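You operate a simulated robot arm through the tools that you are given. There is no shell and no other tool. Be economical: measure what you need, move in short steps, check, and stop when the job is done.

The job below is to be done with a simulated robot arm. You get a single attempt, and the scene is never put back.

JOB
Open the latch door, switch the breaker on, then shut and latch up.
Fine: the main isolator is locked at the end. Where these are worked on the way, their far stop is far enough and under half their travel is too little: latch door.

The check looks at the end state, three seconds after you hand in, the way a careful person would. Anything else that was tipped, shoved, dropped, spilled or broken makes it a failure.

ROBOT AND FRAMES
A 7-joint arm with a two-finger parallel gripper on a trunk, on a base that drives. Base frame: it is fixed to the floor where the robot stands at the start and does not move with it; the origin is under the middle of the robot, x ahead of it, y to its left, z up. Readings come in m, rad, newtons and seconds.
With the tool pointing down near the work surface it reaches from about 0.12 to 0.72 m from the robot's upright axis, wherever it stands. Its first joint turns from -2.897 to 2.897 rad. Places, roughly: breaker lever [0.7, 0.1, 1]; door latch [0.5, 0, 1]; latch door [0.6, 0, 0.8]; main isolator [1.3, -0.9, 1]. Payload 1.57 kg.
The TCP is the grasp point between the finger pads, 0.03 m short of the fingertips. In the tool frame z runs along the fingers and y along their closing line. The gripper opens to 0.11 m. The fingers are 0.024 m wide and 0.012 m thick; the gripper's body (0.048 by 0.112 m) begins 0.078 m behind the TCP.
Orientation is that of the tool frame in the base frame, as a unit quaternion [w, x, y, z]. With the fingers straight down and closing along the base's y, the tool's x points along the base's -x, its y along +y and its z along -z.

CONTROLS
- The arm moves only by the tool apply_moves. Its argument "increments" is a list of rows, each a list of 7 numbers: the shift along the tool's x, y, z in m, then the turn, a rotation vector about the tool's x, y, z in rad, then the closure, from 0 (fully open) to 1 (shut). In form: [[x, y, z, rx, ry, rz, gripper], ...]. A call has 1 to 8 rows; each row is the pose to reach, as a shift and turn from the pose commanded when the call began, along the tool's axes at that moment. Rows are played at 5 a second. More than 0.05 m and 0.15 rad between two rows, or a gripper value outside its range, and nothing of the call is played. Where a pose cannot be reached the arm comes as near as it can. A force on the tool above 60 N (or 10 N above the force at the start of the call, whichever is more), or a blocked arm, ends the call early, and 0.2 s more pass. Each finger travels about 0.045 m/s and halts on what it meets, pressing with about 41 N; the grip force reading is that of the motor and also rises with nothing between the fingers. The clock runs only during rows and for 0.2 s after the last one: add rows that repeat a pose to give the fingers time. It gives the time, the measured TCP pose, the force on the tool (base axes), the opening and the grip force at its end, in the units of the frame above (readings bear some noise), with the torque about the TCP (base axes, N m) and any sound that the robot's microphone picked up.
- Cameras (640 x 400 px; columns grow to the right, rows downward): "scene" is now at [0.019, 0.1293, 1.5891]; the picture's right is [-0.30, -0.95, 0.00], its down [-0.67, 0.21, -0.71] and it looks along [0.68, -0.22, -0.70] (base axes); focal length 254 px, centre (320, 200). "wrist" rides on the gripper at [0.07, 0.016, -0.141] in the tool frame; the picture's right is [-0.23, 0.97, 0.00], its down [-0.86, -0.20, -0.48] and it looks along [-0.47, -0.11, 0.88] (tool axes); focal length 222 px, centre (320, 200). There is no depth. A picture from a camera that has moved, and an enlarged one, comes with that camera's place and axes in the base frame and with its lens.
- snapshot(camera): a new picture of that camera. No time passes.
- slide_trunk(by): slides the trunk up (or, below 0, down) by that many m; the arm and the scene camera ride with it, the base frame stays. It gives what a move gives, with no picture.
- roll_base(legs): drives the robot by 1 to 6 legs, each [ahead, turn to the left] in m and rad, along the robot's own axes; the way and the turn of a leg run together, so that a leg with both is an arc; at most 1.5 m and 3.142 rad a leg. The arm and the cameras ride along, it lands a little off, and it stops where it bumps. It gives what a move gives.
- aim_head(pan, tilt): turns the head with the scene camera to pan (to the left, within 2.705 rad either way) and tilt (down, from -0.506 to 1.204), counted from straight ahead of the robot. It gives what a move gives.
- enlarge(camera, box): a new picture of the part [left, top, right, bottom] of that camera's present view, enlarged. No time passes.
- finish_job(): hands the job in; it is judged then, once.

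Go step by step. Nothing tells you exact positions but the pictures and the camera data: compare them with the known pose of the tool, close in by small moves and look again before you grip or let go. The budget is 120 turns and 98 pictures, counting those below and the enlarged ones. Unless the task says otherwise, let go and move clear before handing in, and close with one line.

The tools are called after ">>>" as name(argument=value, ...) on one line, values as JSON. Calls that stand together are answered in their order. apply_moves: Moves the arm, as the interface text tells. Its arguments: {"type":"object","properties":{"increments":{"type":"array"}},"required":["increments"]} The other tools are called the same way: slide_trunk (by) slides the trunk up or down; roll_base (legs) drives the base; aim_head (pan, tilt) turns the head that bears the scene camera; snapshot (camera) takes a picture; enlarge (camera, box) takes an enlarged picture of a part of a camera's view; finish_job () hands the job in.

At the start:

```text
t: 0.0
tcp_pos: [0.4061, 0.0355, 1.1628]
tool_rot: [-0.001, 0.001, 1.0, 0.0]
force: [0.0, 1.0, -1.1]
torque: [-0.02, 0.0, -0.02]
width: 0.1099
gripper_force: 0.1
trunk travel left (down, up): [-0.525, 0.065]
robot x, y, heading: [-0.0053, 0.0023, 0.003]
head pan, tilt: [-0.307, 0.775]
```

scene: 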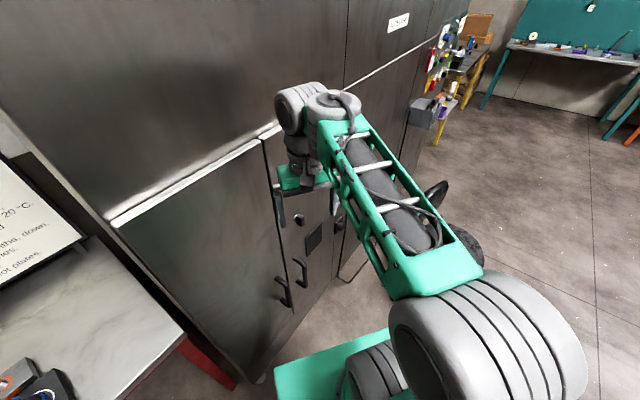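
wrist: 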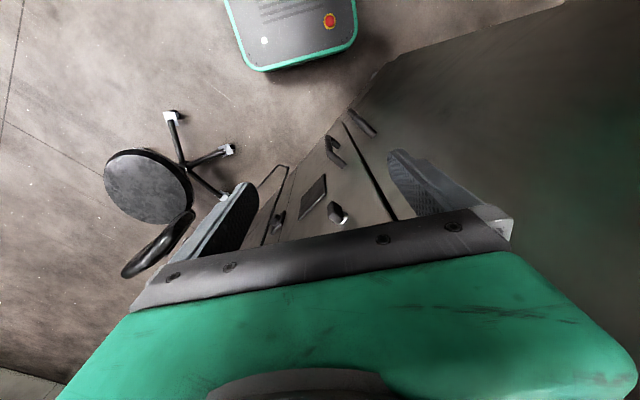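

I see a cabinet front ahead, with handles and a latch partly hidden by the arm. I take closer pictures first.

>>> enlarge(camera="scene", box=[230, 120, 390, 320])

>>> enlarge(camera="wrist", box=[220, 80, 460, 260])

```text
2.00 times, centred on (310, 220) of scene
camera zoom: at [0.019, 0.1293, 1.5891], right [-0.3, -0.95, 0.0], down [-0.67, 0.21, -0.71], along [0.68, -0.22, -0.7], focal length 508 px, centre (340, 160)
```

zoom: 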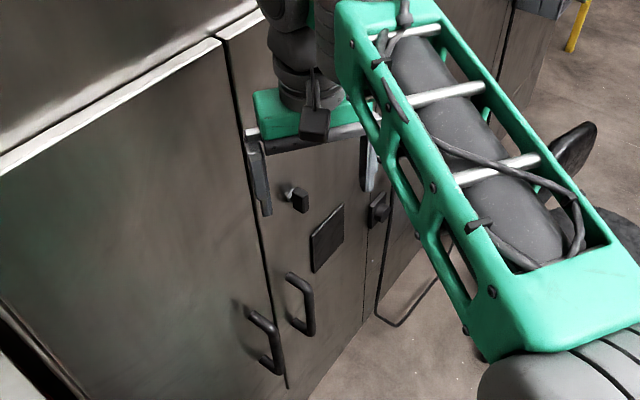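

```text
2.22 times, centred on (340, 170) of wrist
camera zoom: at [0.337, 0.0519, 1.3046], right [0.23, 0.97, 0.0], down [0.86, -0.2, 0.48], along [0.47, -0.11, -0.88], focal length 494 px, centre (276, 267)
```

zoom: 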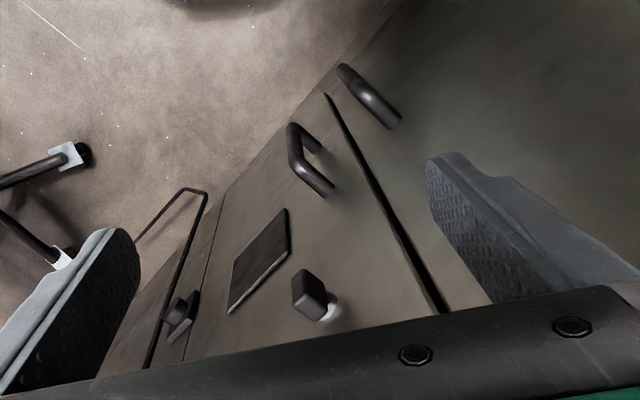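

The latch knob comes out near (0.506, 0.036, 1.03) and the door handle near (0.53, 0.04, 0.68). The front runs away to the right. Next I look at the main isolator with the head.

>>> aim_head(pan=-0.7, tilt=0.4)

>>> snapshot(camera="scene")

```text
t: 0.9
tcp_pos: [0.4049, 0.0344, 1.1639]
tool_rot: [0.0, 0.0, 1.0, 0.0]
force: [0.2, 0.5, 0.8]
torque: [0.01, 0.01, 0.02]
width: 0.1098
gripper_force: 0.1
trunk travel left (down, up): [-0.525, 0.065]
robot x, y, heading: [-0.0001, -0.003, 0.001]
head pan, tilt: [-0.7, 0.4]
```

```text
93 pictures are left
camera scene: at [0.0119, 0.0944, 1.6221], right [-0.64, -0.77, 0.0], down [-0.3, 0.25, -0.92], along [0.7, -0.59, -0.39], focal length 254 px, centre (320, 200)
```

scene: 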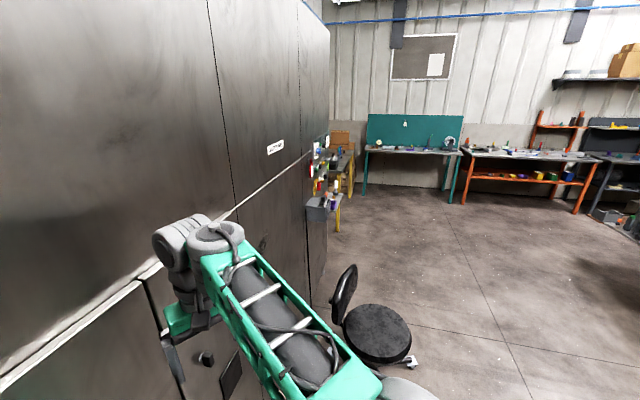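

The isolator should project near (311,191). I enlarge that area and the partly hidden door.

>>> enlarge(camera="scene", box=[260, 120, 360, 240])

>>> enlarge(camera="scene", box=[140, 240, 300, 400])

```text
3.33 times, centred on (310, 180) of scene
camera zoom: at [0.0119, 0.0944, 1.6221], right [-0.64, -0.77, 0.0], down [-0.3, 0.25, -0.92], along [0.7, -0.59, -0.39], focal length 847 px, centre (353, 267)
```

zoom: 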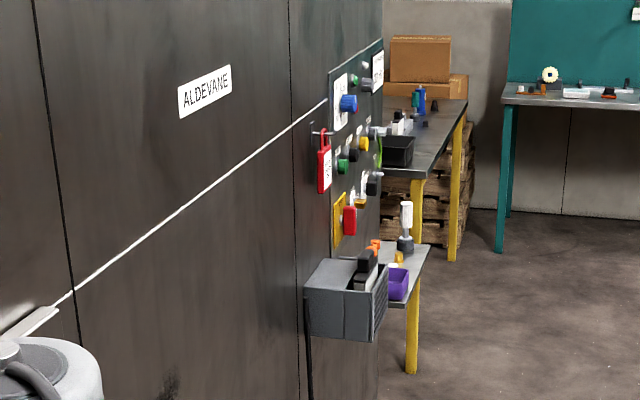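

```text
2.50 times, centred on (220, 320) of scene
camera zoom: at [0.0119, 0.0944, 1.6221], right [-0.64, -0.77, 0.0], down [-0.3, 0.25, -0.92], along [0.7, -0.59, -0.39], focal length 636 px, centre (570, -100)
```

zoom: 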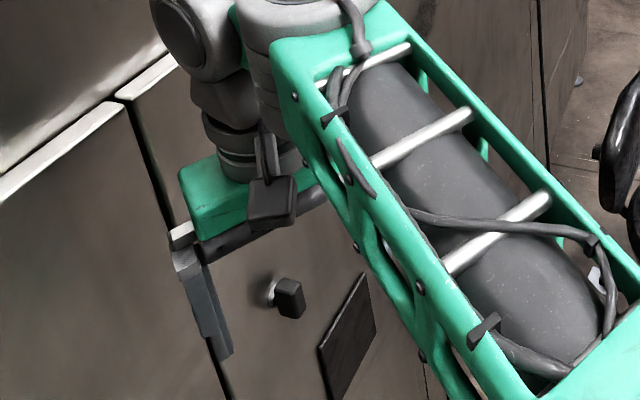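

The isolator sits on the board beyond the far cabinet. I want to back off a bit so the arm can point squarely at the angled front, so I first check the floor behind and to the right.

>>> aim_head(pan=-2.4, tilt=0.8)

>>> snapshot(camera="scene")

>>> aim_head(pan=2.4, tilt=0.8)

>>> snapshot(camera="scene")

```text
t: 2.6
tcp_pos: [0.4065, 0.034, 1.1629]
tool_rot: [-0.001, -0.001, 1.0, 0.001]
force: [-1.1, -0.8, -0.5]
torque: [0.0, -0.01, -0.01]
width: 0.11
gripper_force: 0.1
trunk travel left (down, up): [-0.525, 0.065]
robot x, y, heading: [-0.0022, -0.0011, 0.002]
head pan, tilt: [-2.4, 0.799]
```

```text
90 pictures are left
camera scene: at [-0.1185, 0.0995, 1.5871], right [-0.68, 0.74, 0.0], down [0.53, 0.48, -0.7], along [-0.51, -0.47, -0.72], focal length 254 px, centre (320, 200)
```

scene: 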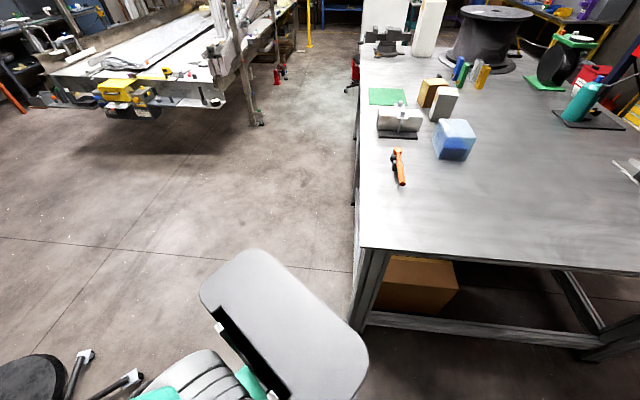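

```text
t: 6.4
tcp_pos: [0.4069, 0.0352, 1.1636]
tool_rot: [0.0, 0.0, 1.0, 0.0]
force: [1.0, 0.0, 0.2]
torque: [0.0, 0.01, 0.0]
width: 0.1098
gripper_force: 0.0
trunk travel left (down, up): [-0.525, 0.065]
robot x, y, heading: [0.0002, -0.0017, 0.0]
head pan, tilt: [2.4, 0.799]
```

```text
89 pictures are left
camera scene: at [-0.1185, 0.2086, 1.587], right [0.68, 0.74, 0.0], down [0.53, -0.48, -0.7], along [-0.51, 0.47, -0.72], focal length 254 px, centre (320, 200)
```

scene: 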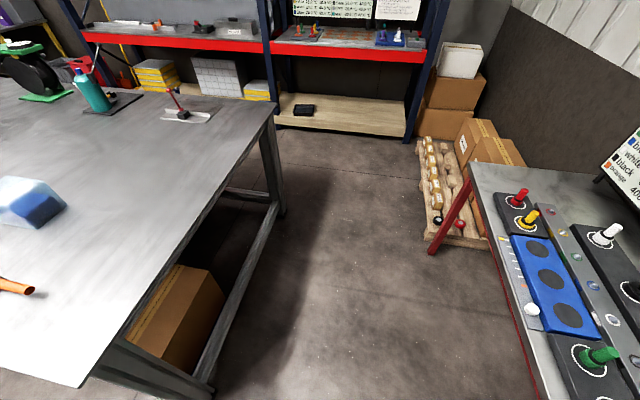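

A bench is about 0.55 m behind me, so the aisle is narrow. I back up by only 0.12 m, then aim the head at the cabinet.

>>> roll_base(legs=[[-0.12, 0]])

>>> aim_head(pan=-0.2, tilt=0.75)

>>> apply_moves(increments=[[0, 0, 0, 0, -0.14, 0, 0], [0, 0, 0, 0, -0.28, 0, 0], [0, 0, 0, 0, -0.42, 0, 0], [0, 0, 0, 0, -0.56, 0, 0], [0, 0, 0, 0, -0.7, 0, 0], [0, 0, 0, 0, -0.84, 0, 0], [0, 0, 0, 0, -0.98, 0, 0], [0, 0, 0, 0, -1.12, 0, 0]])

>>> snapshot(camera="wrist")

>>> snapshot(camera="scene")

```text
t: 7.6
tcp_pos: [0.2852, 0.0338, 1.1648]
tool_rot: [0.0, 0.0, 1.0, 0.0]
force: [-0.6, 0.5, 0.7]
torque: [-0.01, -0.02, 0.02]
width: 0.11
gripper_force: 0.1
trunk travel left (down, up): [-0.525, 0.065]
robot x, y, heading: [-0.1194, -0.0005, -0.003]
head pan, tilt: [2.4, 0.799]
```

```text
t: 10.0
tcp_pos: [0.2857, 0.0344, 1.164]
tool_rot: [0.0, 0.001, 1.0, 0.0]
force: [-0.3, 0.4, -0.8]
torque: [0.02, 0.0, 0.0]
width: 0.1098
gripper_force: 0.0
trunk travel left (down, up): [-0.525, 0.065]
robot x, y, heading: [-0.1214, -0.0024, 0.003]
head pan, tilt: [-0.201, 0.75]
```

```text
t: 10.5
tcp_pos: [0.287, 0.0495, 1.0903]
tool_rot: [-0.013, -0.021, 1.0, 0.001]
force: [-1.0, -0.6, 0.0]
torque: [0.01, -0.09, 0.04]
width: 0.1101
gripper_force: 0.1
out of reach, approached as far as the arm can: row 2
trunk travel left (down, up): [-0.525, 0.065]
robot x, y, heading: [-0.1218, 0.0038, -0.004]
head pan, tilt: [-0.201, 0.75]
stopped in row 2: the arm was blocked; the commanded pose is now the measured one
```

```text
88 pictures are left
camera wrist: at [0.2205, 0.0634, 1.2344], right [0.18, 0.98, 0.0], down [0.87, -0.16, 0.46], along [0.45, -0.09, -0.89], focal length 222 px, centre (320, 200)
```

wrist: 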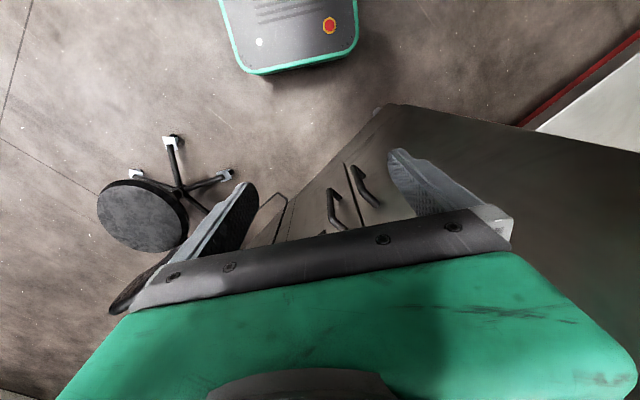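

```text
87 pictures are left
camera scene: at [-0.1021, 0.1371, 1.5858], right [-0.2, -0.98, 0.0], down [-0.67, 0.14, -0.73], along [0.72, -0.15, -0.68], focal length 254 px, centre (320, 200)
```

scene: 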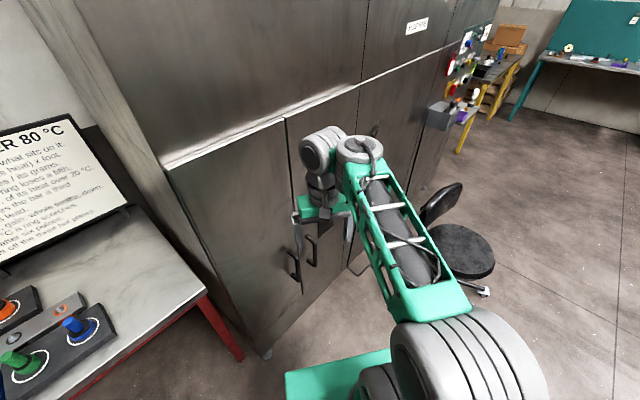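

The rotation about the TCP pulled the wrist too near the robot. I pitch about a point nearer the flange instead, letting the TCP swing forward and up.

>>> apply_moves(increments=[[-0.018, 0, -0.002, 0, -0.14, 0, 0], [-0.036, 0, -0.008, 0, -0.28, 0, 0], [-0.053, 0, -0.017, 0, -0.42, 0, 0], [-0.069, 0, -0.03, 0, -0.56, 0, 0], [-0.084, 0, -0.047, 0, -0.7, 0, 0], [-0.097, 0, -0.066, 0, -0.84, 0, 0], [-0.108, 0, -0.088, 0, -0.98, 0, 0], [-0.117, 0, -0.112, 0, -1.12, 0, 0]])

```text
t: 11.1
tcp_pos: [0.31, -0.0023, 1.0264]
tool_rot: [0.005, 0.049, 0.999, -0.008]
force: [0.3, 0.7, -0.3]
torque: [0.0, 0.0, -0.01]
width: 0.1098
gripper_force: 0.1
trunk travel left (down, up): [-0.525, 0.065]
robot x, y, heading: [-0.1173, -0.0026, 0.0]
head pan, tilt: [-0.201, 0.75]
stopped in row 2: the arm was blocked; the commanded pose is now the measured one
```

The arm stopped after sinking about 6 cm, so I look before trying again.

>>> snapshot(camera="scene")

```text
86 pictures are left
camera scene: at [-0.0995, 0.1377, 1.5882], right [-0.2, -0.98, 0.0], down [-0.67, 0.14, -0.73], along [0.72, -0.15, -0.68], focal length 254 px, centre (320, 200)
```

scene: 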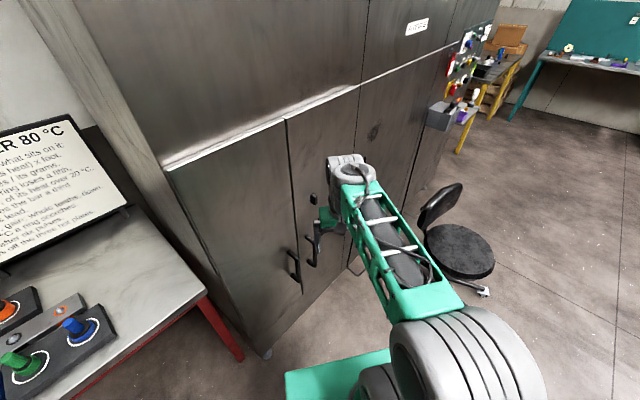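

>>> apply_moves(increments=[[-0.03, 0, 0, 0, 0, 0, 0], [-0.06, 0, 0, 0, -0.1, 0, 0], [-0.08, 0, 0, 0, -0.2, 0, 0]])

```text
t: 11.9
tcp_pos: [0.3913, -0.0105, 1.0319]
tool_rot: [0.108, 0.047, 0.993, -0.014]
force: [-0.2, -0.6, 0.4]
torque: [0.01, 0.0, 0.0]
width: 0.1102
gripper_force: 0.0
trunk travel left (down, up): [-0.525, 0.065]
robot x, y, heading: [-0.1236, 0.0017, -0.002]
head pan, tilt: [-0.201, 0.75]
```

That worked with the TCP further out. I continue pitching with a mild forward swing.

>>> apply_moves(increments=[[-0.014, 0, -0.003, 0, -0.14, 0, 0], [-0.028, 0, -0.009, 0, -0.28, 0, 0], [-0.041, 0, -0.018, 0, -0.42, 0, 0], [-0.053, 0, -0.031, 0, -0.56, 0, 0], [-0.064, 0, -0.048, 0, -0.7, 0, 0]])

```text
t: 13.1
tcp_pos: [0.4413, -0.0155, 1.0926]
tool_rot: [0.442, 0.04, 0.896, -0.03]
force: [0.6, 0.2, -0.7]
torque: [-0.01, 0.02, -0.02]
width: 0.11
gripper_force: 0.0
trunk travel left (down, up): [-0.525, 0.065]
robot x, y, heading: [-0.1205, -0.0038, 0.004]
head pan, tilt: [-0.201, 0.75]
```

>>> apply_moves(increments=[[-0.004, 0, 0.005, 0, -0.14, 0, 0], [-0.008, 0, 0.01, 0, -0.28, 0, 0], [-0.012, 0, 0.015, 0, -0.42, 0, 0], [-0.016, 0, 0.02, 0, -0.56, 0, 0], [-0.018, 0, 0.024, 0, -0.656, 0, 0]])

>>> snapshot(camera="wrist")

>>> snapshot(camera="scene")

```text
t: 14.3
tcp_pos: [0.4714, -0.0183, 1.0923]
tool_rot: [0.707, 0.028, 0.706, -0.04]
force: [0.3, -0.1, 0.1]
torque: [-0.02, 0.03, 0.0]
width: 0.11
gripper_force: 0.1
trunk travel left (down, up): [-0.525, 0.065]
robot x, y, heading: [-0.1228, 0.0032, -0.003]
head pan, tilt: [-0.201, 0.75]
```

```text
85 pictures are left
camera wrist: at [0.3331, 0.0124, 1.0211], right [0.09, 0.97, 0.21], down [-0.5, -0.14, 0.86], along [0.86, -0.18, 0.47], focal length 222 px, centre (320, 200)
```

wrist: 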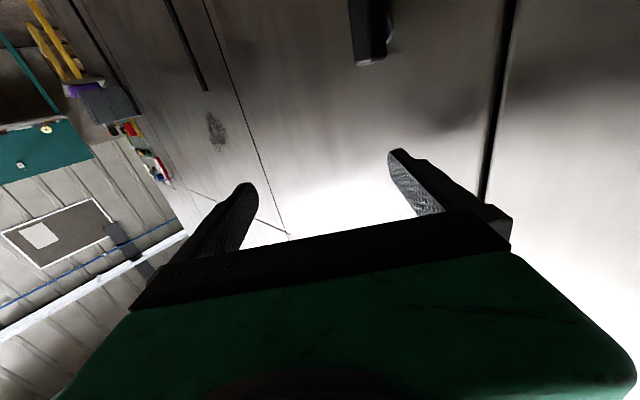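

```text
84 pictures are left
camera scene: at [-0.0992, 0.1375, 1.5911], right [-0.2, -0.98, 0.0], down [-0.67, 0.14, -0.73], along [0.72, -0.15, -0.68], focal length 254 px, centre (320, 200)
```

scene: 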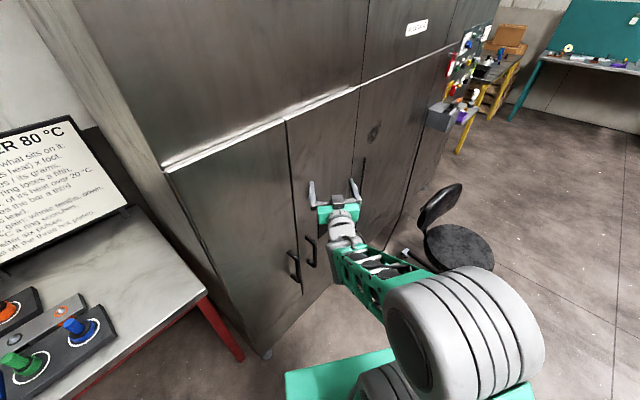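

The tool now points forward. I yaw it to square up with the front and place it in front of the knob, a little back.

>>> apply_moves(increments=[[0.01, -0.004, -0.012, -0.119, 0, 0, 0], [0.02, -0.008, -0.024, -0.238, 0, 0, 0], [0.03, -0.011, -0.034, -0.357, 0, 0, 0], [0.04, -0.015, -0.044, -0.476, 0, 0, 0], [0.05, -0.018, -0.053, -0.595, 0, 0, 0], [0.062, -0.022, -0.061, -0.713, 0, 0, 0]])

>>> snapshot(camera="wrist")

>>> enlarge(camera="scene", box=[260, 140, 420, 300])

```text
t: 15.7
tcp_pos: [0.4136, -0.0305, 1.0313]
tool_rot: [0.67, -0.219, 0.678, 0.207]
force: [-1.3, 0.4, 0.1]
torque: [0.0, 0.03, -0.01]
width: 0.11
gripper_force: 0.0
out of reach, approached as far as the arm can: row 6
trunk travel left (down, up): [-0.525, 0.065]
robot x, y, heading: [-0.1209, 0.0019, 0.001]
head pan, tilt: [-0.201, 0.75]
```

```text
83 pictures are left
camera wrist: at [0.2887, -0.0985, 0.9632], right [-0.56, 0.8, 0.21], down [-0.27, -0.42, 0.87], along [0.78, 0.43, 0.45], focal length 222 px, centre (320, 200)
```

wrist: 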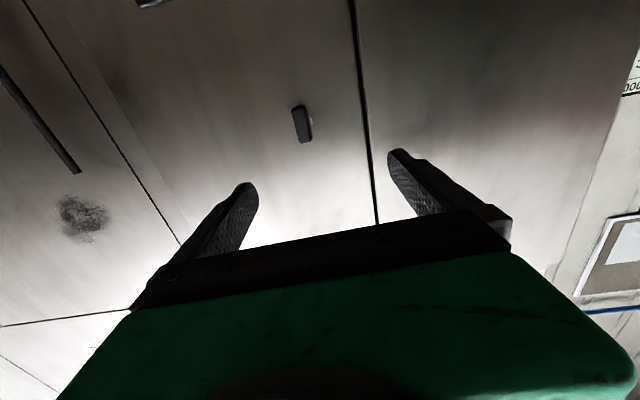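

```text
2.50 times, centred on (340, 220) of scene
camera zoom: at [-0.0996, 0.1379, 1.591], right [-0.2, -0.98, 0.0], down [-0.67, 0.14, -0.73], along [0.72, -0.15, -0.68], focal length 636 px, centre (270, 150)
```

zoom: 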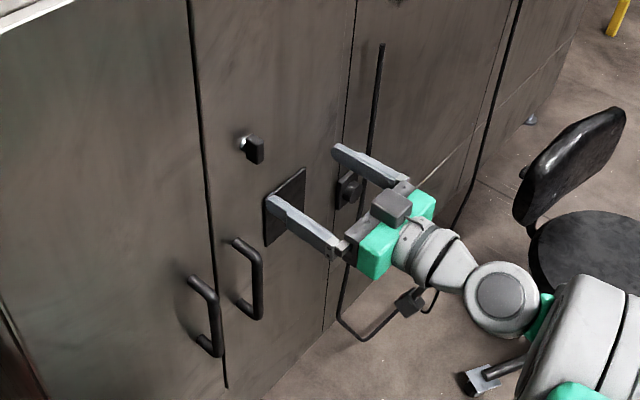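

>>> enlarge(camera="scene", box=[310, 160, 370, 200])

>>> enlarge(camera="wrist", box=[250, 80, 370, 160])

```text
10.00 times, centred on (340, 180) of scene
camera zoom: at [-0.0996, 0.1379, 1.591], right [-0.2, -0.98, 0.0], down [-0.67, 0.14, -0.73], along [0.72, -0.15, -0.68], focal length 2542 px, centre (120, 400)
```

zoom: 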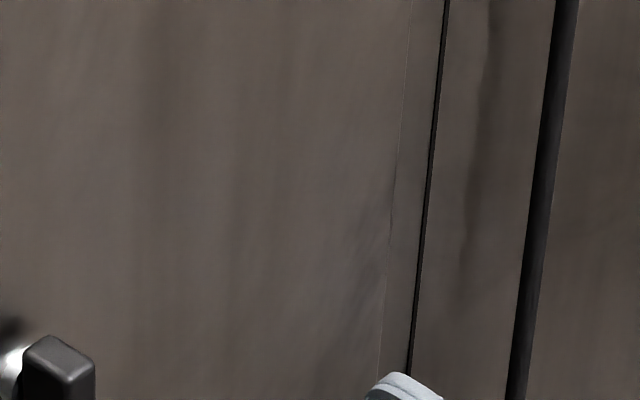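

```text
5.00 times, centred on (310, 120) of wrist
camera zoom: at [0.2887, -0.0985, 0.9632], right [-0.56, 0.8, 0.21], down [-0.27, -0.42, 0.87], along [0.78, 0.43, 0.45], focal length 1111 px, centre (370, 600)
```

zoom: 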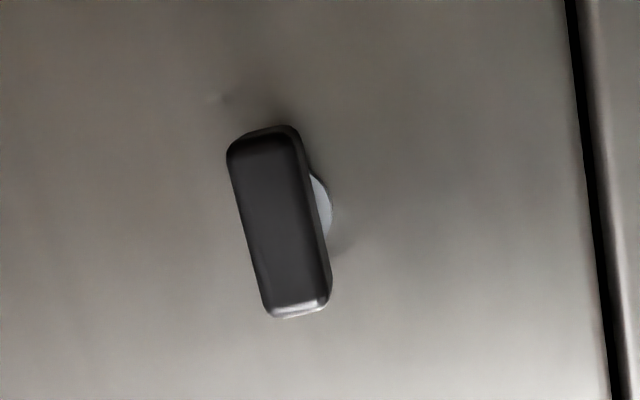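

The latch is a vertical thumb-turn bar near (0.537, 0.035, 0.998). I line up in front of it and check.

>>> apply_moves(increments=[[0.016, -0.009, 0.025, 0, 0, 0, 0], [0.031, -0.017, 0.06, 0, 0, 0, 0]])

>>> snapshot(camera="wrist")

>>> enlarge(camera="scene", box=[260, 140, 420, 300])

```text
t: 16.3
tcp_pos: [0.4731, -0.0112, 0.9999]
tool_rot: [0.672, -0.22, 0.676, 0.208]
force: [-0.5, 0.1, 0.2]
torque: [-0.01, 0.01, -0.02]
width: 0.1101
gripper_force: 0.0
trunk travel left (down, up): [-0.525, 0.065]
robot x, y, heading: [-0.1191, 0.0027, 0.001]
head pan, tilt: [-0.201, 0.75]
```

```text
79 pictures are left
camera wrist: at [0.349, -0.0799, 0.9307], right [-0.56, 0.8, 0.21], down [-0.27, -0.42, 0.86], along [0.78, 0.43, 0.46], focal length 222 px, centre (320, 200)
```

wrist: 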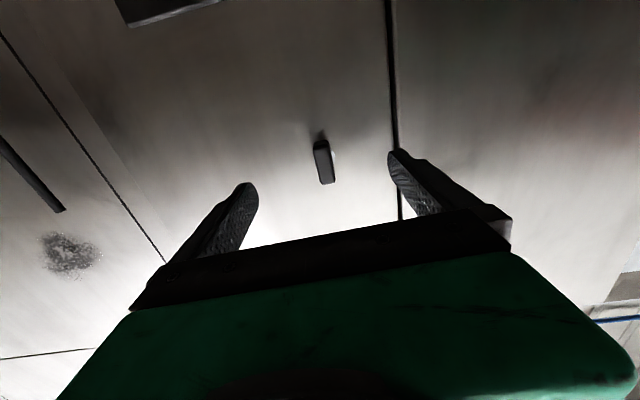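

```text
2.50 times, centred on (340, 220) of scene
camera zoom: at [-0.099, 0.1373, 1.5911], right [-0.2, -0.98, 0.0], down [-0.67, 0.14, -0.73], along [0.72, -0.15, -0.68], focal length 636 px, centre (270, 150)
```

zoom: 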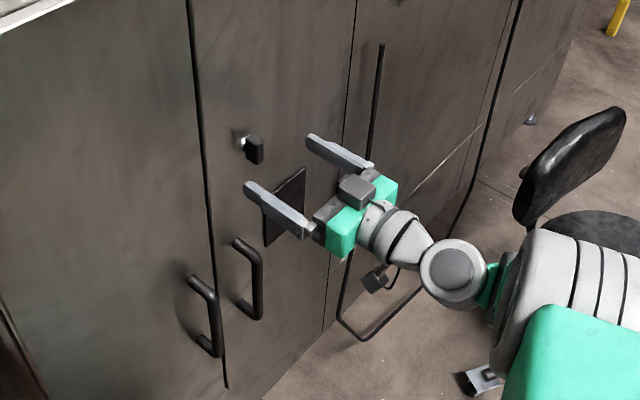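

The knob lies right on the tool axis, about 0.07 m ahead. I advance 0.055 m and check for contact.

>>> apply_moves(increments=[[0, 0.001, 0.02, 0, 0, 0, 0], [0, 0.002, 0.04, 0, 0, 0, 0], [0, 0.002, 0.055, 0, 0, 0, 0]])

>>> snapshot(camera="wrist")

>>> enlarge(camera="scene", box=[280, 160, 380, 240])

```text
t: 17.1
tcp_pos: [0.5166, 0.0225, 0.9992]
tool_rot: [0.672, -0.221, 0.676, 0.209]
force: [-5.2, -2.2, -0.3]
torque: [0.0, -0.04, 0.36]
width: 0.1099
gripper_force: 0.0
trunk travel left (down, up): [-0.525, 0.065]
robot x, y, heading: [-0.1207, 0.0008, -0.003]
head pan, tilt: [-0.201, 0.75]
```

```text
77 pictures are left
camera wrist: at [0.3916, -0.0451, 0.9304], right [-0.56, 0.8, 0.21], down [-0.27, -0.42, 0.86], along [0.78, 0.43, 0.46], focal length 222 px, centre (320, 200)
```

wrist: 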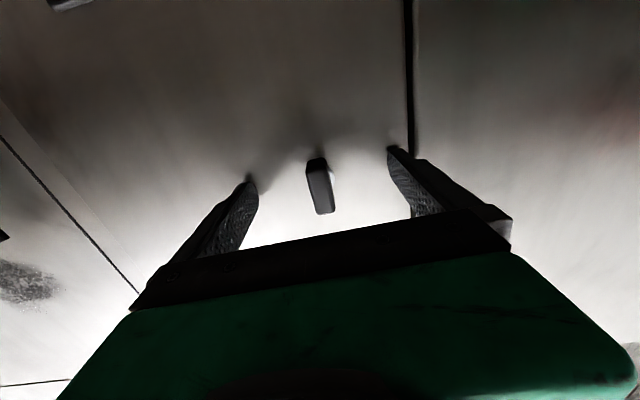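

```text
5.00 times, centred on (330, 200) of scene
camera zoom: at [-0.1002, 0.1372, 1.5911], right [-0.2, -0.98, 0.0], down [-0.67, 0.14, -0.73], along [0.72, -0.15, -0.68], focal length 1271 px, centre (270, 200)
```

zoom: 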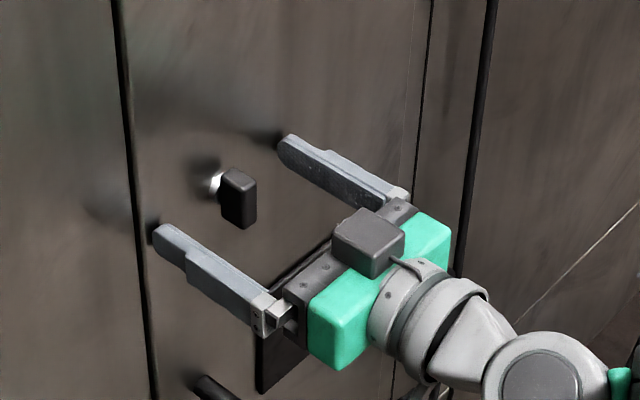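

The fingers straddle the bar and the left tip just touches the panel. I back off 4 mm and close on the bar.

>>> apply_moves(increments=[[0, 0, -0.004, 0, 0, 0, 0.3], [0, 0, -0.004, 0, 0, 0, 0.6], [0, 0, -0.004, 0, 0, 0, 0.9], [0, 0, -0.004, 0, 0, 0, 1], [0, 0, -0.004, 0, 0, 0, 1], [0, 0, -0.004, 0, 0, 0, 1], [0, 0, -0.004, 0, 0, 0, 1]])

>>> snapshot(camera="wrist")

```text
t: 18.7
tcp_pos: [0.5129, 0.0214, 0.9992]
tool_rot: [0.672, -0.22, 0.676, 0.209]
force: [-3.3, 2.3, -0.5]
torque: [0.02, -0.01, 0.71]
width: 0.0162
gripper_force: 25.4
trunk travel left (down, up): [-0.525, 0.065]
robot x, y, heading: [-0.1203, 0.0006, 0.001]
head pan, tilt: [-0.201, 0.75]
```

```text
75 pictures are left
camera wrist: at [0.3887, -0.0469, 0.9304], right [-0.56, 0.8, 0.21], down [-0.27, -0.42, 0.86], along [0.78, 0.43, 0.46], focal length 222 px, centre (320, 200)
```

wrist: 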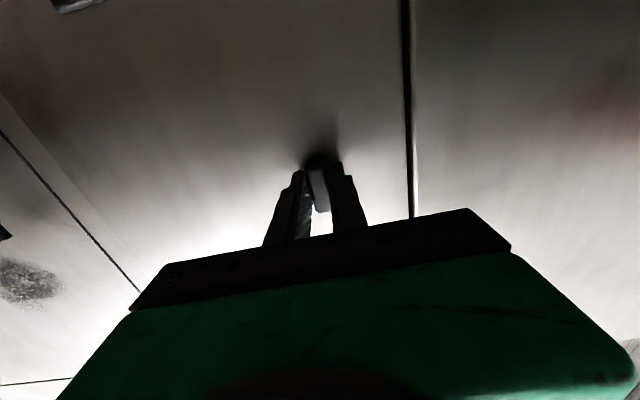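

The bar is held at 16 mm. I try turning it clockwise (seen from the front) by a small amount.

>>> apply_moves(increments=[[0, 0, 0, 0, 0, 0.1, 1], [0, 0, 0, 0, 0, 0.2, 1], [0, 0, 0, 0, 0, 0.3, 1]])

```text
t: 19.5
tcp_pos: [0.5138, 0.022, 0.9983]
tool_rot: [0.632, -0.117, 0.701, 0.308]
force: [-6.8, 4.1, -3.1]
torque: [-1.32, -0.41, 1.19]
width: 0.023
gripper_force: 35.6
trunk travel left (down, up): [-0.525, 0.065]
robot x, y, heading: [-0.1265, 0.0004, -0.004]
head pan, tilt: [-0.201, 0.75]
```

The fingers spread to 23 mm while the torque rose, so the bar did not follow. I turn back and try the other way.

>>> apply_moves(increments=[[0, 0, 0, 0, 0, -0.15, 1], [0, 0, 0, 0, 0, -0.3, 1], [0, 0, 0, 0, 0, -0.4, 1], [0, 0, 0, 0, 0, -0.5, 1], [0, 0, 0, 0, 0, -0.6, 1]])

```text
t: 20.7
tcp_pos: [0.5123, 0.0226, 1.0002]
tool_rot: [0.696, -0.32, 0.633, 0.106]
force: [-2.0, 9.8, 12.3]
torque: [0.46, -0.53, 1.16]
width: 0.016
gripper_force: 31.9
trunk travel left (down, up): [-0.525, 0.065]
robot x, y, heading: [-0.1241, 0.0004, 0.001]
head pan, tilt: [-0.201, 0.75]
```

The bar follows counter-clockwise (still 16 mm). I continue the turn.

>>> apply_moves(increments=[[0, 0, 0, 0, 0, -0.14, 1], [0, 0, 0, 0, 0, -0.28, 1], [0, 0, 0, 0, 0, -0.42, 1], [0, 0, 0, 0, 0, -0.56, 1]])

>>> snapshot(camera="wrist")

```text
t: 21.7
tcp_pos: [0.5123, 0.0222, 1.0011]
tool_rot: [0.698, -0.483, 0.521, -0.091]
force: [-1.4, 8.8, 16.2]
torque: [0.27, -0.28, 0.98]
width: 0.0158
gripper_force: 31.9
trunk travel left (down, up): [-0.525, 0.065]
robot x, y, heading: [-0.1192, 0.0007, -0.001]
head pan, tilt: [-0.201, 0.75]
```

```text
74 pictures are left
camera wrist: at [0.4226, -0.0944, 0.9442], right [-0.47, 0.65, -0.6], down [-0.69, 0.16, 0.7], along [0.55, 0.75, 0.37], focal length 222 px, centre (320, 200)
```

wrist: 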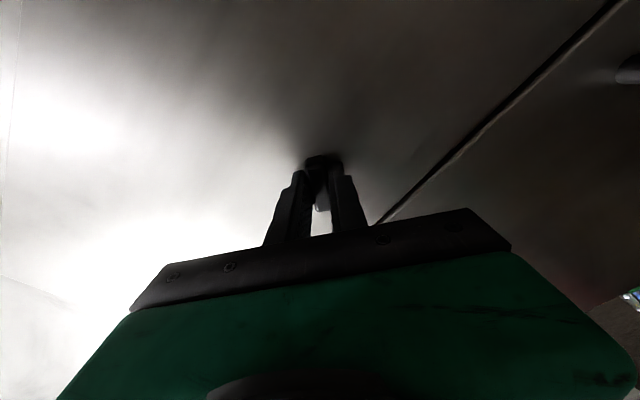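

Still turning with the bar. I carry on toward a quarter turn.

>>> apply_moves(increments=[[0, 0, 0, 0, 0, -0.14, 1], [0, 0, 0, 0, 0, -0.28, 1], [0, 0, 0, 0, 0, -0.42, 1], [0, 0, 0, 0, 0, -0.56, 1], [0, 0, 0, 0, 0, -0.7, 1]])

>>> snapshot(camera="wrist")

```text
t: 22.9
tcp_pos: [0.5124, 0.0207, 0.9996]
tool_rot: [-0.624, 0.632, -0.324, 0.326]
force: [-6.2, 5.0, 12.2]
torque: [0.85, -0.62, -0.4]
width: 0.0158
gripper_force: 31.2
trunk travel left (down, up): [-0.525, 0.065]
robot x, y, heading: [-0.1224, 0.0019, 0.001]
head pan, tilt: [-0.201, 0.75]
```

```text
73 pictures are left
camera wrist: at [0.4378, -0.1164, 0.9854], right [-0.13, 0.18, -0.98], down [-0.88, 0.42, 0.2], along [0.45, 0.89, 0.1], focal length 222 px, centre (320, 200)
```

wrist: 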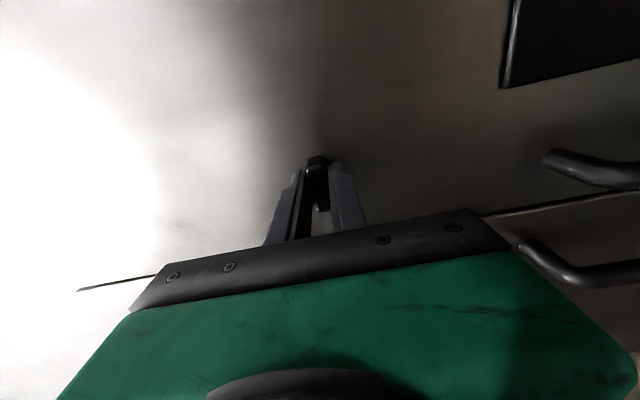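

The bar is now about horizontal. I test slightly further for a stop.

>>> apply_moves(increments=[[0, 0, 0, 0, 0, -0.1, 1], [0, 0, 0, 0, 0, -0.2, 1]])

```text
t: 23.5
tcp_pos: [0.5135, 0.0205, 1.0006]
tool_rot: [-0.588, 0.661, -0.261, 0.387]
force: [-1.5, 0.4, 15.2]
torque: [1.54, -0.16, -0.23]
width: 0.0208
gripper_force: 34.3
trunk travel left (down, up): [-0.525, 0.065]
robot x, y, heading: [-0.1224, -0.0, -0.004]
head pan, tilt: [-0.201, 0.75]
```

A firm stop at a quarter turn: the latch is open. I ease the twist back and pull the door ajar by the bar itself along its arc.

>>> apply_moves(increments=[[0, 0, 0, 0, 0, 0.12, 1], [0, 0, 0, 0, 0, 0.2, 1], [0.001, 0, -0.02, 0, -0.085, 0.2, 1], [0.003, 0, -0.04, 0, -0.17, 0.2, 1], [0.007, 0, -0.058, 0, -0.25, 0.2, 1]])

>>> snapshot(camera="scene")

```text
t: 24.7
tcp_pos: [0.4852, -0.0078, 0.9998]
tool_rot: [-0.644, 0.661, -0.275, 0.268]
force: [17.8, -15.7, 12.6]
torque: [0.68, -0.77, -0.71]
width: 0.0167
gripper_force: 31.9
out of reach, approached as far as the arm can: row 5
trunk travel left (down, up): [-0.525, 0.065]
robot x, y, heading: [-0.1219, -0.0022, -0.008]
head pan, tilt: [-0.201, 0.75]
```

```text
72 pictures are left
camera scene: at [-0.098, 0.1352, 1.5913], right [-0.2, -0.98, 0.0], down [-0.67, 0.14, -0.73], along [0.72, -0.15, -0.68], focal length 254 px, centre (320, 200)
```

scene: 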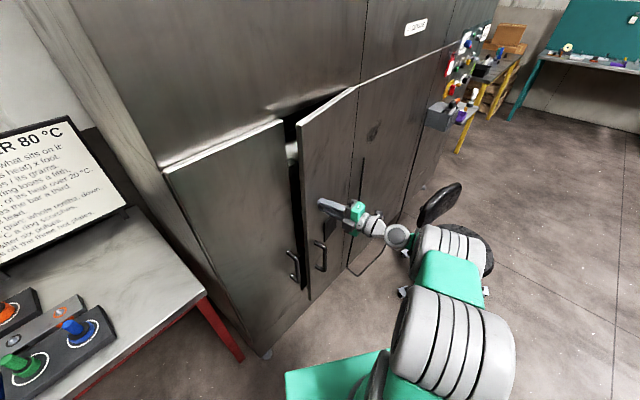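

The door is coming open. I pull a little further without turning the wrist.

>>> apply_moves(increments=[[0.006, 0, -0.02, 0, 0, 0, 1], [0.012, 0, -0.04, 0, 0, 0, 1], [0.02, 0, -0.06, 0, 0, 0, 1]])

>>> snapshot(camera="scene")

```text
t: 25.5
tcp_pos: [0.4782, -0.014, 1.0007]
tool_rot: [-0.644, 0.662, -0.274, 0.267]
force: [9.8, -0.7, 9.7]
torque: [0.64, -0.67, 0.8]
width: 0.0166
gripper_force: 32.2
out of reach, approached as far as the arm can: row 1, 2, 3
trunk travel left (down, up): [-0.525, 0.065]
robot x, y, heading: [-0.1234, -0.0002, -0.001]
head pan, tilt: [-0.201, 0.75]
```

```text
71 pictures are left
camera scene: at [-0.0994, 0.1376, 1.5911], right [-0.2, -0.98, 0.0], down [-0.67, 0.14, -0.73], along [0.72, -0.15, -0.68], focal length 254 px, centre (320, 200)
```

scene: 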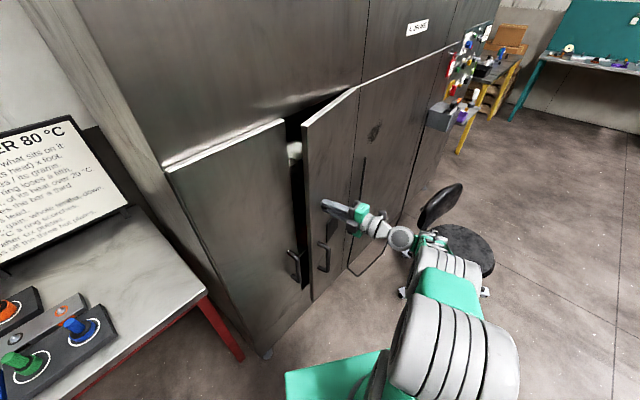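

The arm is at its near limit. I let go of the bar and back the base a little to gain room.

>>> apply_moves(increments=[[0, 0, 0, 0, 0, 0, 0.6], [0, 0, 0, 0, 0, 0, 0.3], [0, 0, 0, 0, 0, 0, 0.3], [0, 0, 0, 0, 0, 0, 0.3]])

>>> roll_base(legs=[[-0.09, 0]])

>>> snapshot(camera="scene")

```text
t: 26.5
tcp_pos: [0.4777, -0.0142, 1.0]
tool_rot: [-0.644, 0.662, -0.274, 0.267]
force: [0.2, 0.8, 0.0]
torque: [-0.01, 0.0, -0.01]
width: 0.0769
gripper_force: 0.0
trunk travel left (down, up): [-0.525, 0.065]
robot x, y, heading: [-0.122, -0.0007, -0.0]
head pan, tilt: [-0.201, 0.75]
```

```text
t: 27.6
tcp_pos: [0.3863, -0.0124, 1.0008]
tool_rot: [-0.644, 0.663, -0.274, 0.266]
force: [-0.5, 0.1, 0.5]
torque: [0.01, 0.01, 0.01]
width: 0.0769
gripper_force: 0.1
trunk travel left (down, up): [-0.525, 0.065]
robot x, y, heading: [-0.2106, -0.0006, -0.002]
head pan, tilt: [-0.201, 0.75]
```

```text
70 pictures are left
camera scene: at [-0.1904, 0.1373, 1.5911], right [-0.2, -0.98, 0.0], down [-0.67, 0.14, -0.73], along [0.72, -0.15, -0.68], focal length 254 px, centre (320, 200)
```

scene: 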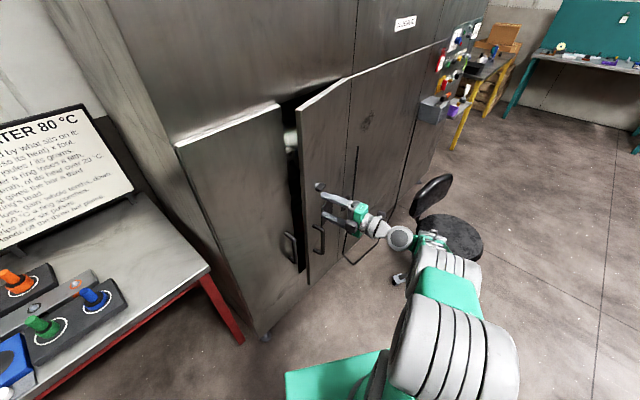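

With the base further back the arm has room again. I return to the bar, to grip it and pull further along the arc, letting it pivot in the grip.

>>> apply_moves(increments=[[0.033, 0, 0.031, 0, 0, 0, 0.3], [0.065, 0, 0.062, 0, 0, 0, 0.3], [0.065, 0, 0.062, 0, 0, 0, 0.6], [0.065, 0, 0.062, 0, 0, 0, 1], [0.065, 0, 0.062, 0, 0, 0, 1], [0.065, 0, 0.062, 0, 0, 0, 1], [0.065, 0, 0.062, 0, 0, 0, 1]])

```text
t: 29.2
tcp_pos: [0.4767, -0.0144, 0.9999]
tool_rot: [-0.644, 0.662, -0.273, 0.267]
force: [3.5, 0.8, 5.6]
torque: [0.52, -0.49, 0.08]
width: 0.0166
gripper_force: 25.5
trunk travel left (down, up): [-0.525, 0.065]
robot x, y, heading: [-0.2122, 0.0003, 0.002]
head pan, tilt: [-0.201, 0.75]
```

>>> apply_moves(increments=[[0.001, 0, -0.018, 0, 0, 0, 1], [0.005, 0, -0.036, 0, 0, 0, 1], [0.009, 0, -0.053, 0, 0, 0, 1], [0.015, 0, -0.07, 0, 0, 0, 1], [0.022, 0, -0.087, 0, 0, 0, 1], [0.03, 0, -0.102, 0, 0, 0, 1]])

>>> snapshot(camera="scene")

```text
t: 30.6
tcp_pos: [0.442, -0.0858, 1.0011]
tool_rot: [-0.639, 0.663, -0.283, 0.268]
force: [-23.1, 4.9, -3.4]
torque: [0.65, -0.14, 0.67]
width: 0.0163
gripper_force: 31.9
out of reach, approached as far as the arm can: row 4, 5, 6
trunk travel left (down, up): [-0.525, 0.065]
robot x, y, heading: [-0.2118, 0.0005, -0.001]
head pan, tilt: [-0.201, 0.75]
```

```text
69 pictures are left
camera scene: at [-0.193, 0.1377, 1.5909], right [-0.2, -0.98, 0.0], down [-0.67, 0.14, -0.73], along [0.72, -0.15, -0.68], focal length 254 px, centre (320, 200)
```

scene: 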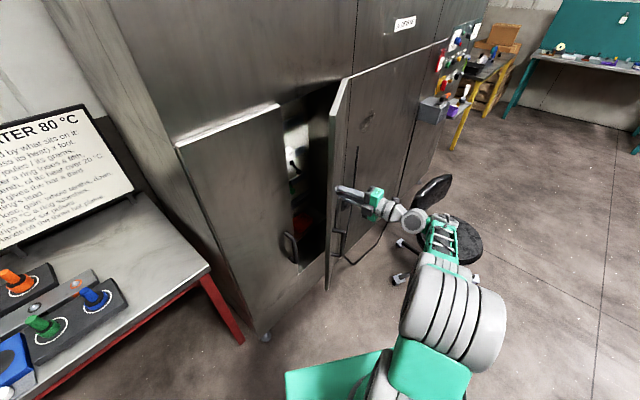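

The door is about 35–40° open. I release the bar and draw the hand away in −x.

>>> apply_moves(increments=[[0, 0, 0, 0, 0, 0, 0.5], [0, 0, 0, 0, 0, 0, 0.3], [0, 0, 0, 0, 0, 0, 0.3], [-0.025, 0, -0.025, 0, 0, 0, 0.3], [-0.05, 0, -0.05, 0.0, 0.1, 0, 0.3], [-0.075, 0, -0.075, 0, 0.2, 0, 0.3]])

>>> snapshot(camera="scene")

```text
t: 32.0
tcp_pos: [0.3869, -0.0805, 1.0021]
tool_rot: [-0.627, 0.648, -0.31, 0.301]
force: [0.5, -0.9, 0.1]
torque: [0.04, -0.04, 0.04]
width: 0.0771
gripper_force: 0.1
out of reach, approached as far as the arm can: row 4, 5, 6
trunk travel left (down, up): [-0.525, 0.065]
robot x, y, heading: [-0.2121, 0.0, -0.004]
head pan, tilt: [-0.201, 0.75]
```

```text
68 pictures are left
camera scene: at [-0.1876, 0.1364, 1.5911], right [-0.2, -0.98, 0.0], down [-0.67, 0.14, -0.73], along [0.72, -0.15, -0.68], focal length 254 px, centre (320, 200)
```

scene: 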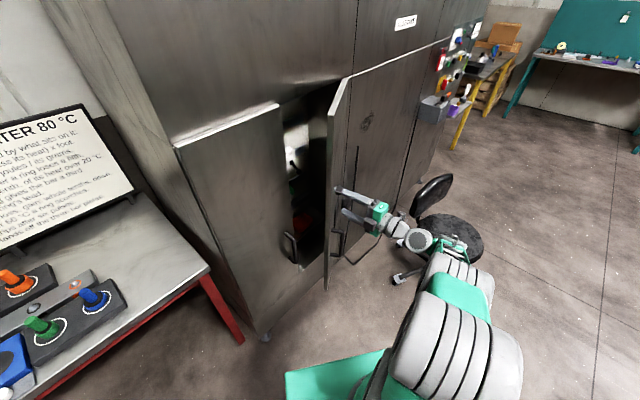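

Clear of the bar. I unroll the wrist back toward its earlier roll and shut the fingers, to make a compact pusher.

>>> apply_moves(increments=[[-0.01, 0, -0.005, 0, 0, 0.15, 0.5], [-0.02, 0, -0.01, 0, 0, 0.3, 0.8], [-0.03, 0, -0.015, 0, 0, 0.45, 1], [-0.04, 0, -0.02, 0, 0, 0.6, 1], [-0.05, 0, -0.02, 0, 0, 0.75, 1], [-0.05, 0, -0.02, 0, 0, 0.9, 1], [-0.05, 0, -0.02, 0, 0, 1.05, 1], [-0.05, 0, -0.02, 0, 0, 1.2, 1]])

>>> snapshot(camera="scene")

>>> snapshot(camera="wrist")

```text
t: 33.8
tcp_pos: [0.3443, -0.0488, 1.0889]
tool_rot: [0.69, -0.384, 0.609, 0.076]
force: [-0.5, 0.1, 0.1]
torque: [0.01, -0.03, 0.06]
width: 0.0
gripper_force: 21.0
out of reach, approached as far as the arm can: row 1, 2, 3, 4, 5, 6, 7, 8
trunk travel left (down, up): [-0.525, 0.065]
robot x, y, heading: [-0.2148, 0.0019, -0.003]
head pan, tilt: [-0.201, 0.75]
```

```text
67 pictures are left
camera scene: at [-0.1891, 0.1353, 1.5911], right [-0.2, -0.98, 0.0], down [-0.67, 0.14, -0.73], along [0.72, -0.15, -0.68], focal length 254 px, centre (320, 200)
```

scene: 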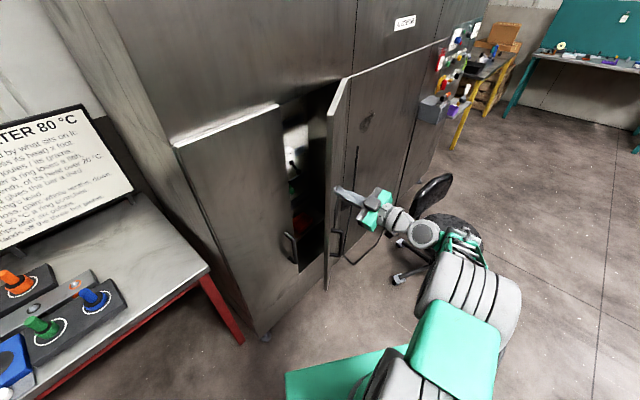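

```text
66 pictures are left
camera wrist: at [0.2417, -0.1489, 1.0249], right [-0.61, 0.76, -0.22], down [-0.47, -0.12, 0.87], along [0.64, 0.64, 0.43], focal length 222 px, centre (320, 200)
```

wrist: 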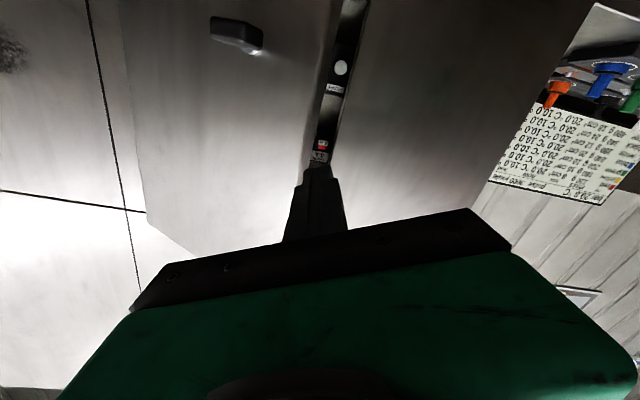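

I see breaker labels inside through the gap. I now swing the hand left and yaw it rightward so it points along +x at the gap.

>>> apply_moves(increments=[[-0.002, 0.02, 0.015, 0.13, 0.065, 0.005, 1], [-0.004, 0.04, 0.03, 0.26, 0.13, 0.01, 1], [-0.006, 0.06, 0.045, 0.39, 0.195, 0.015, 1], [-0.009, 0.082, 0.063, 0.52, 0.26, 0.02, 1]])

>>> snapshot(camera="scene")

```text
t: 34.8
tcp_pos: [0.3447, 0.048, 1.0596]
tool_rot: [0.68, -0.2, 0.696, -0.121]
force: [0.4, -1.5, -0.1]
torque: [-0.03, 0.0, 0.05]
width: 0.0
gripper_force: 21.2
out of reach, approached as far as the arm can: row 4
trunk travel left (down, up): [-0.525, 0.065]
robot x, y, heading: [-0.2138, -0.0034, -0.002]
head pan, tilt: [-0.201, 0.75]
```

```text
65 pictures are left
camera scene: at [-0.1897, 0.1374, 1.591], right [-0.2, -0.98, 0.0], down [-0.67, 0.14, -0.73], along [0.72, -0.15, -0.68], focal length 254 px, centre (320, 200)
```

scene: 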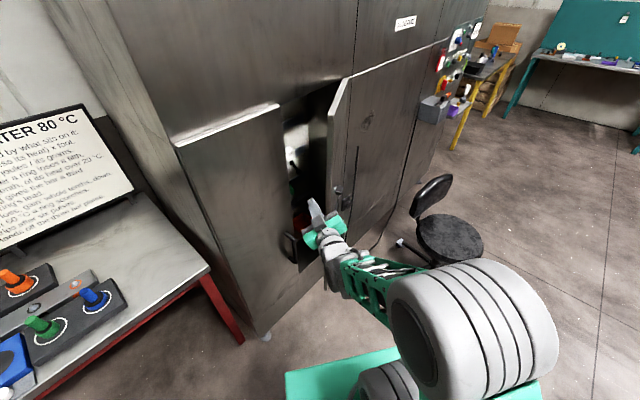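

The hand points into the gap. I advance 0.1 m in and then sweep right against the door's inner face.

>>> apply_moves(increments=[[0, 0, 0.05, 0, 0, 0, 1], [0, 0, 0.1, 0, 0, 0, 1], [0.018, -0.036, 0.096, 0, 0, 0, 1], [0.035, -0.071, 0.092, 0, 0, 0, 1], [0.053, -0.107, 0.088, 0, 0, 0, 1], [0.071, -0.142, 0.084, 0, 0, 0, 1]])

>>> snapshot(camera="scene")

```text
t: 36.2
tcp_pos: [0.4418, -0.1044, 1.0529]
tool_rot: [0.681, -0.194, 0.694, -0.129]
force: [-0.1, -0.2, -0.3]
torque: [-0.01, -0.02, 0.01]
width: 0.0
gripper_force: 21.4
trunk travel left (down, up): [-0.525, 0.065]
robot x, y, heading: [-0.2138, 0.0011, -0.005]
head pan, tilt: [-0.201, 0.75]
```

```text
64 pictures are left
camera scene: at [-0.1897, 0.1368, 1.5911], right [-0.2, -0.98, 0.0], down [-0.67, 0.14, -0.73], along [0.72, -0.15, -0.68], focal length 254 px, centre (320, 200)
```

scene: 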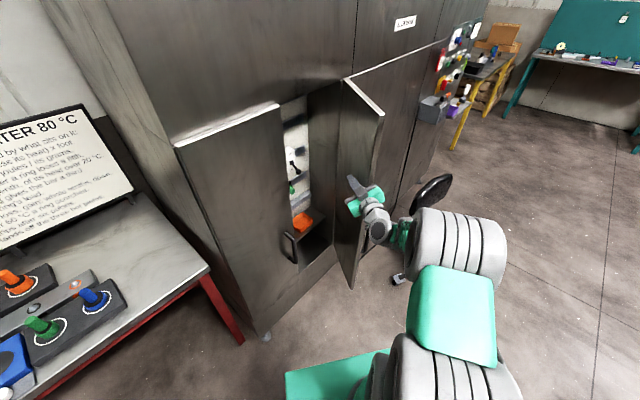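

The door moves freely, now about 65°. I push further right.

>>> apply_moves(increments=[[0.018, -0.036, -0.004, 0, 0, 0, 1], [0.035, -0.071, -0.008, 0, 0, 0, 1], [0.053, -0.107, -0.012, 0, 0, 0, 1], [0.071, -0.142, -0.016, 0, 0, 0, 1], [0.089, -0.178, -0.02, 0, 0, 0, 1]])

>>> snapshot(camera="scene")

```text
t: 37.4
tcp_pos: [0.4393, -0.3057, 1.0529]
tool_rot: [0.681, -0.194, 0.694, -0.129]
force: [0.1, -0.7, 0.9]
torque: [0.02, 0.01, -0.03]
width: 0.0
gripper_force: 21.0
trunk travel left (down, up): [-0.525, 0.065]
robot x, y, heading: [-0.214, 0.0012, 0.001]
head pan, tilt: [-0.201, 0.75]
```

```text
63 pictures are left
camera scene: at [-0.1898, 0.1367, 1.5911], right [-0.2, -0.98, 0.0], down [-0.67, 0.14, -0.73], along [0.72, -0.15, -0.68], focal length 254 px, centre (320, 200)
```

scene: 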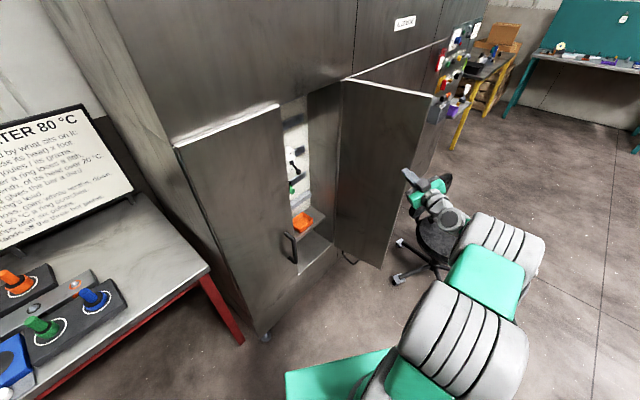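

The door is open past 90°. Now I look closely at the breaker inside.

>>> enlarge(camera="scene", box=[270, 90, 350, 190])

>>> enlarge(camera="scene", box=[270, 180, 350, 280])

```text
4.00 times, centred on (310, 140) of scene
camera zoom: at [-0.1898, 0.1367, 1.5911], right [-0.2, -0.98, 0.0], down [-0.67, 0.14, -0.73], along [0.72, -0.15, -0.68], focal length 1017 px, centre (360, 440)
```

zoom: 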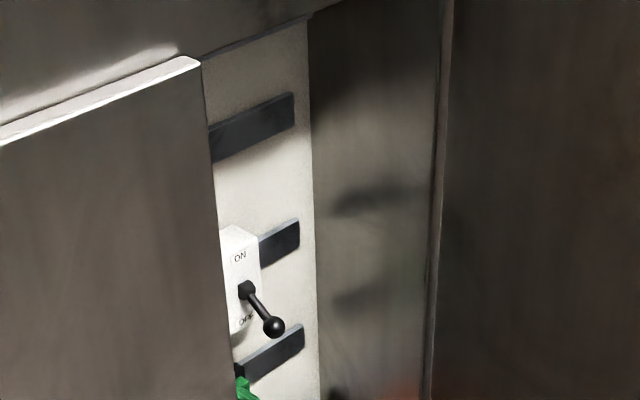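

```text
4.00 times, centred on (310, 230) of scene
camera zoom: at [-0.1898, 0.1367, 1.5911], right [-0.2, -0.98, 0.0], down [-0.67, 0.14, -0.73], along [0.72, -0.15, -0.68], focal length 1017 px, centre (360, 80)
```

zoom: 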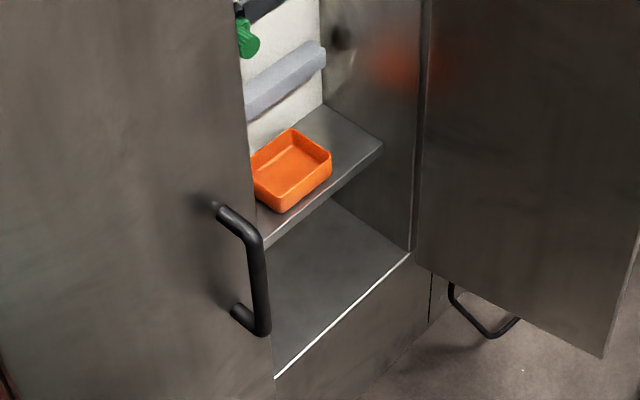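

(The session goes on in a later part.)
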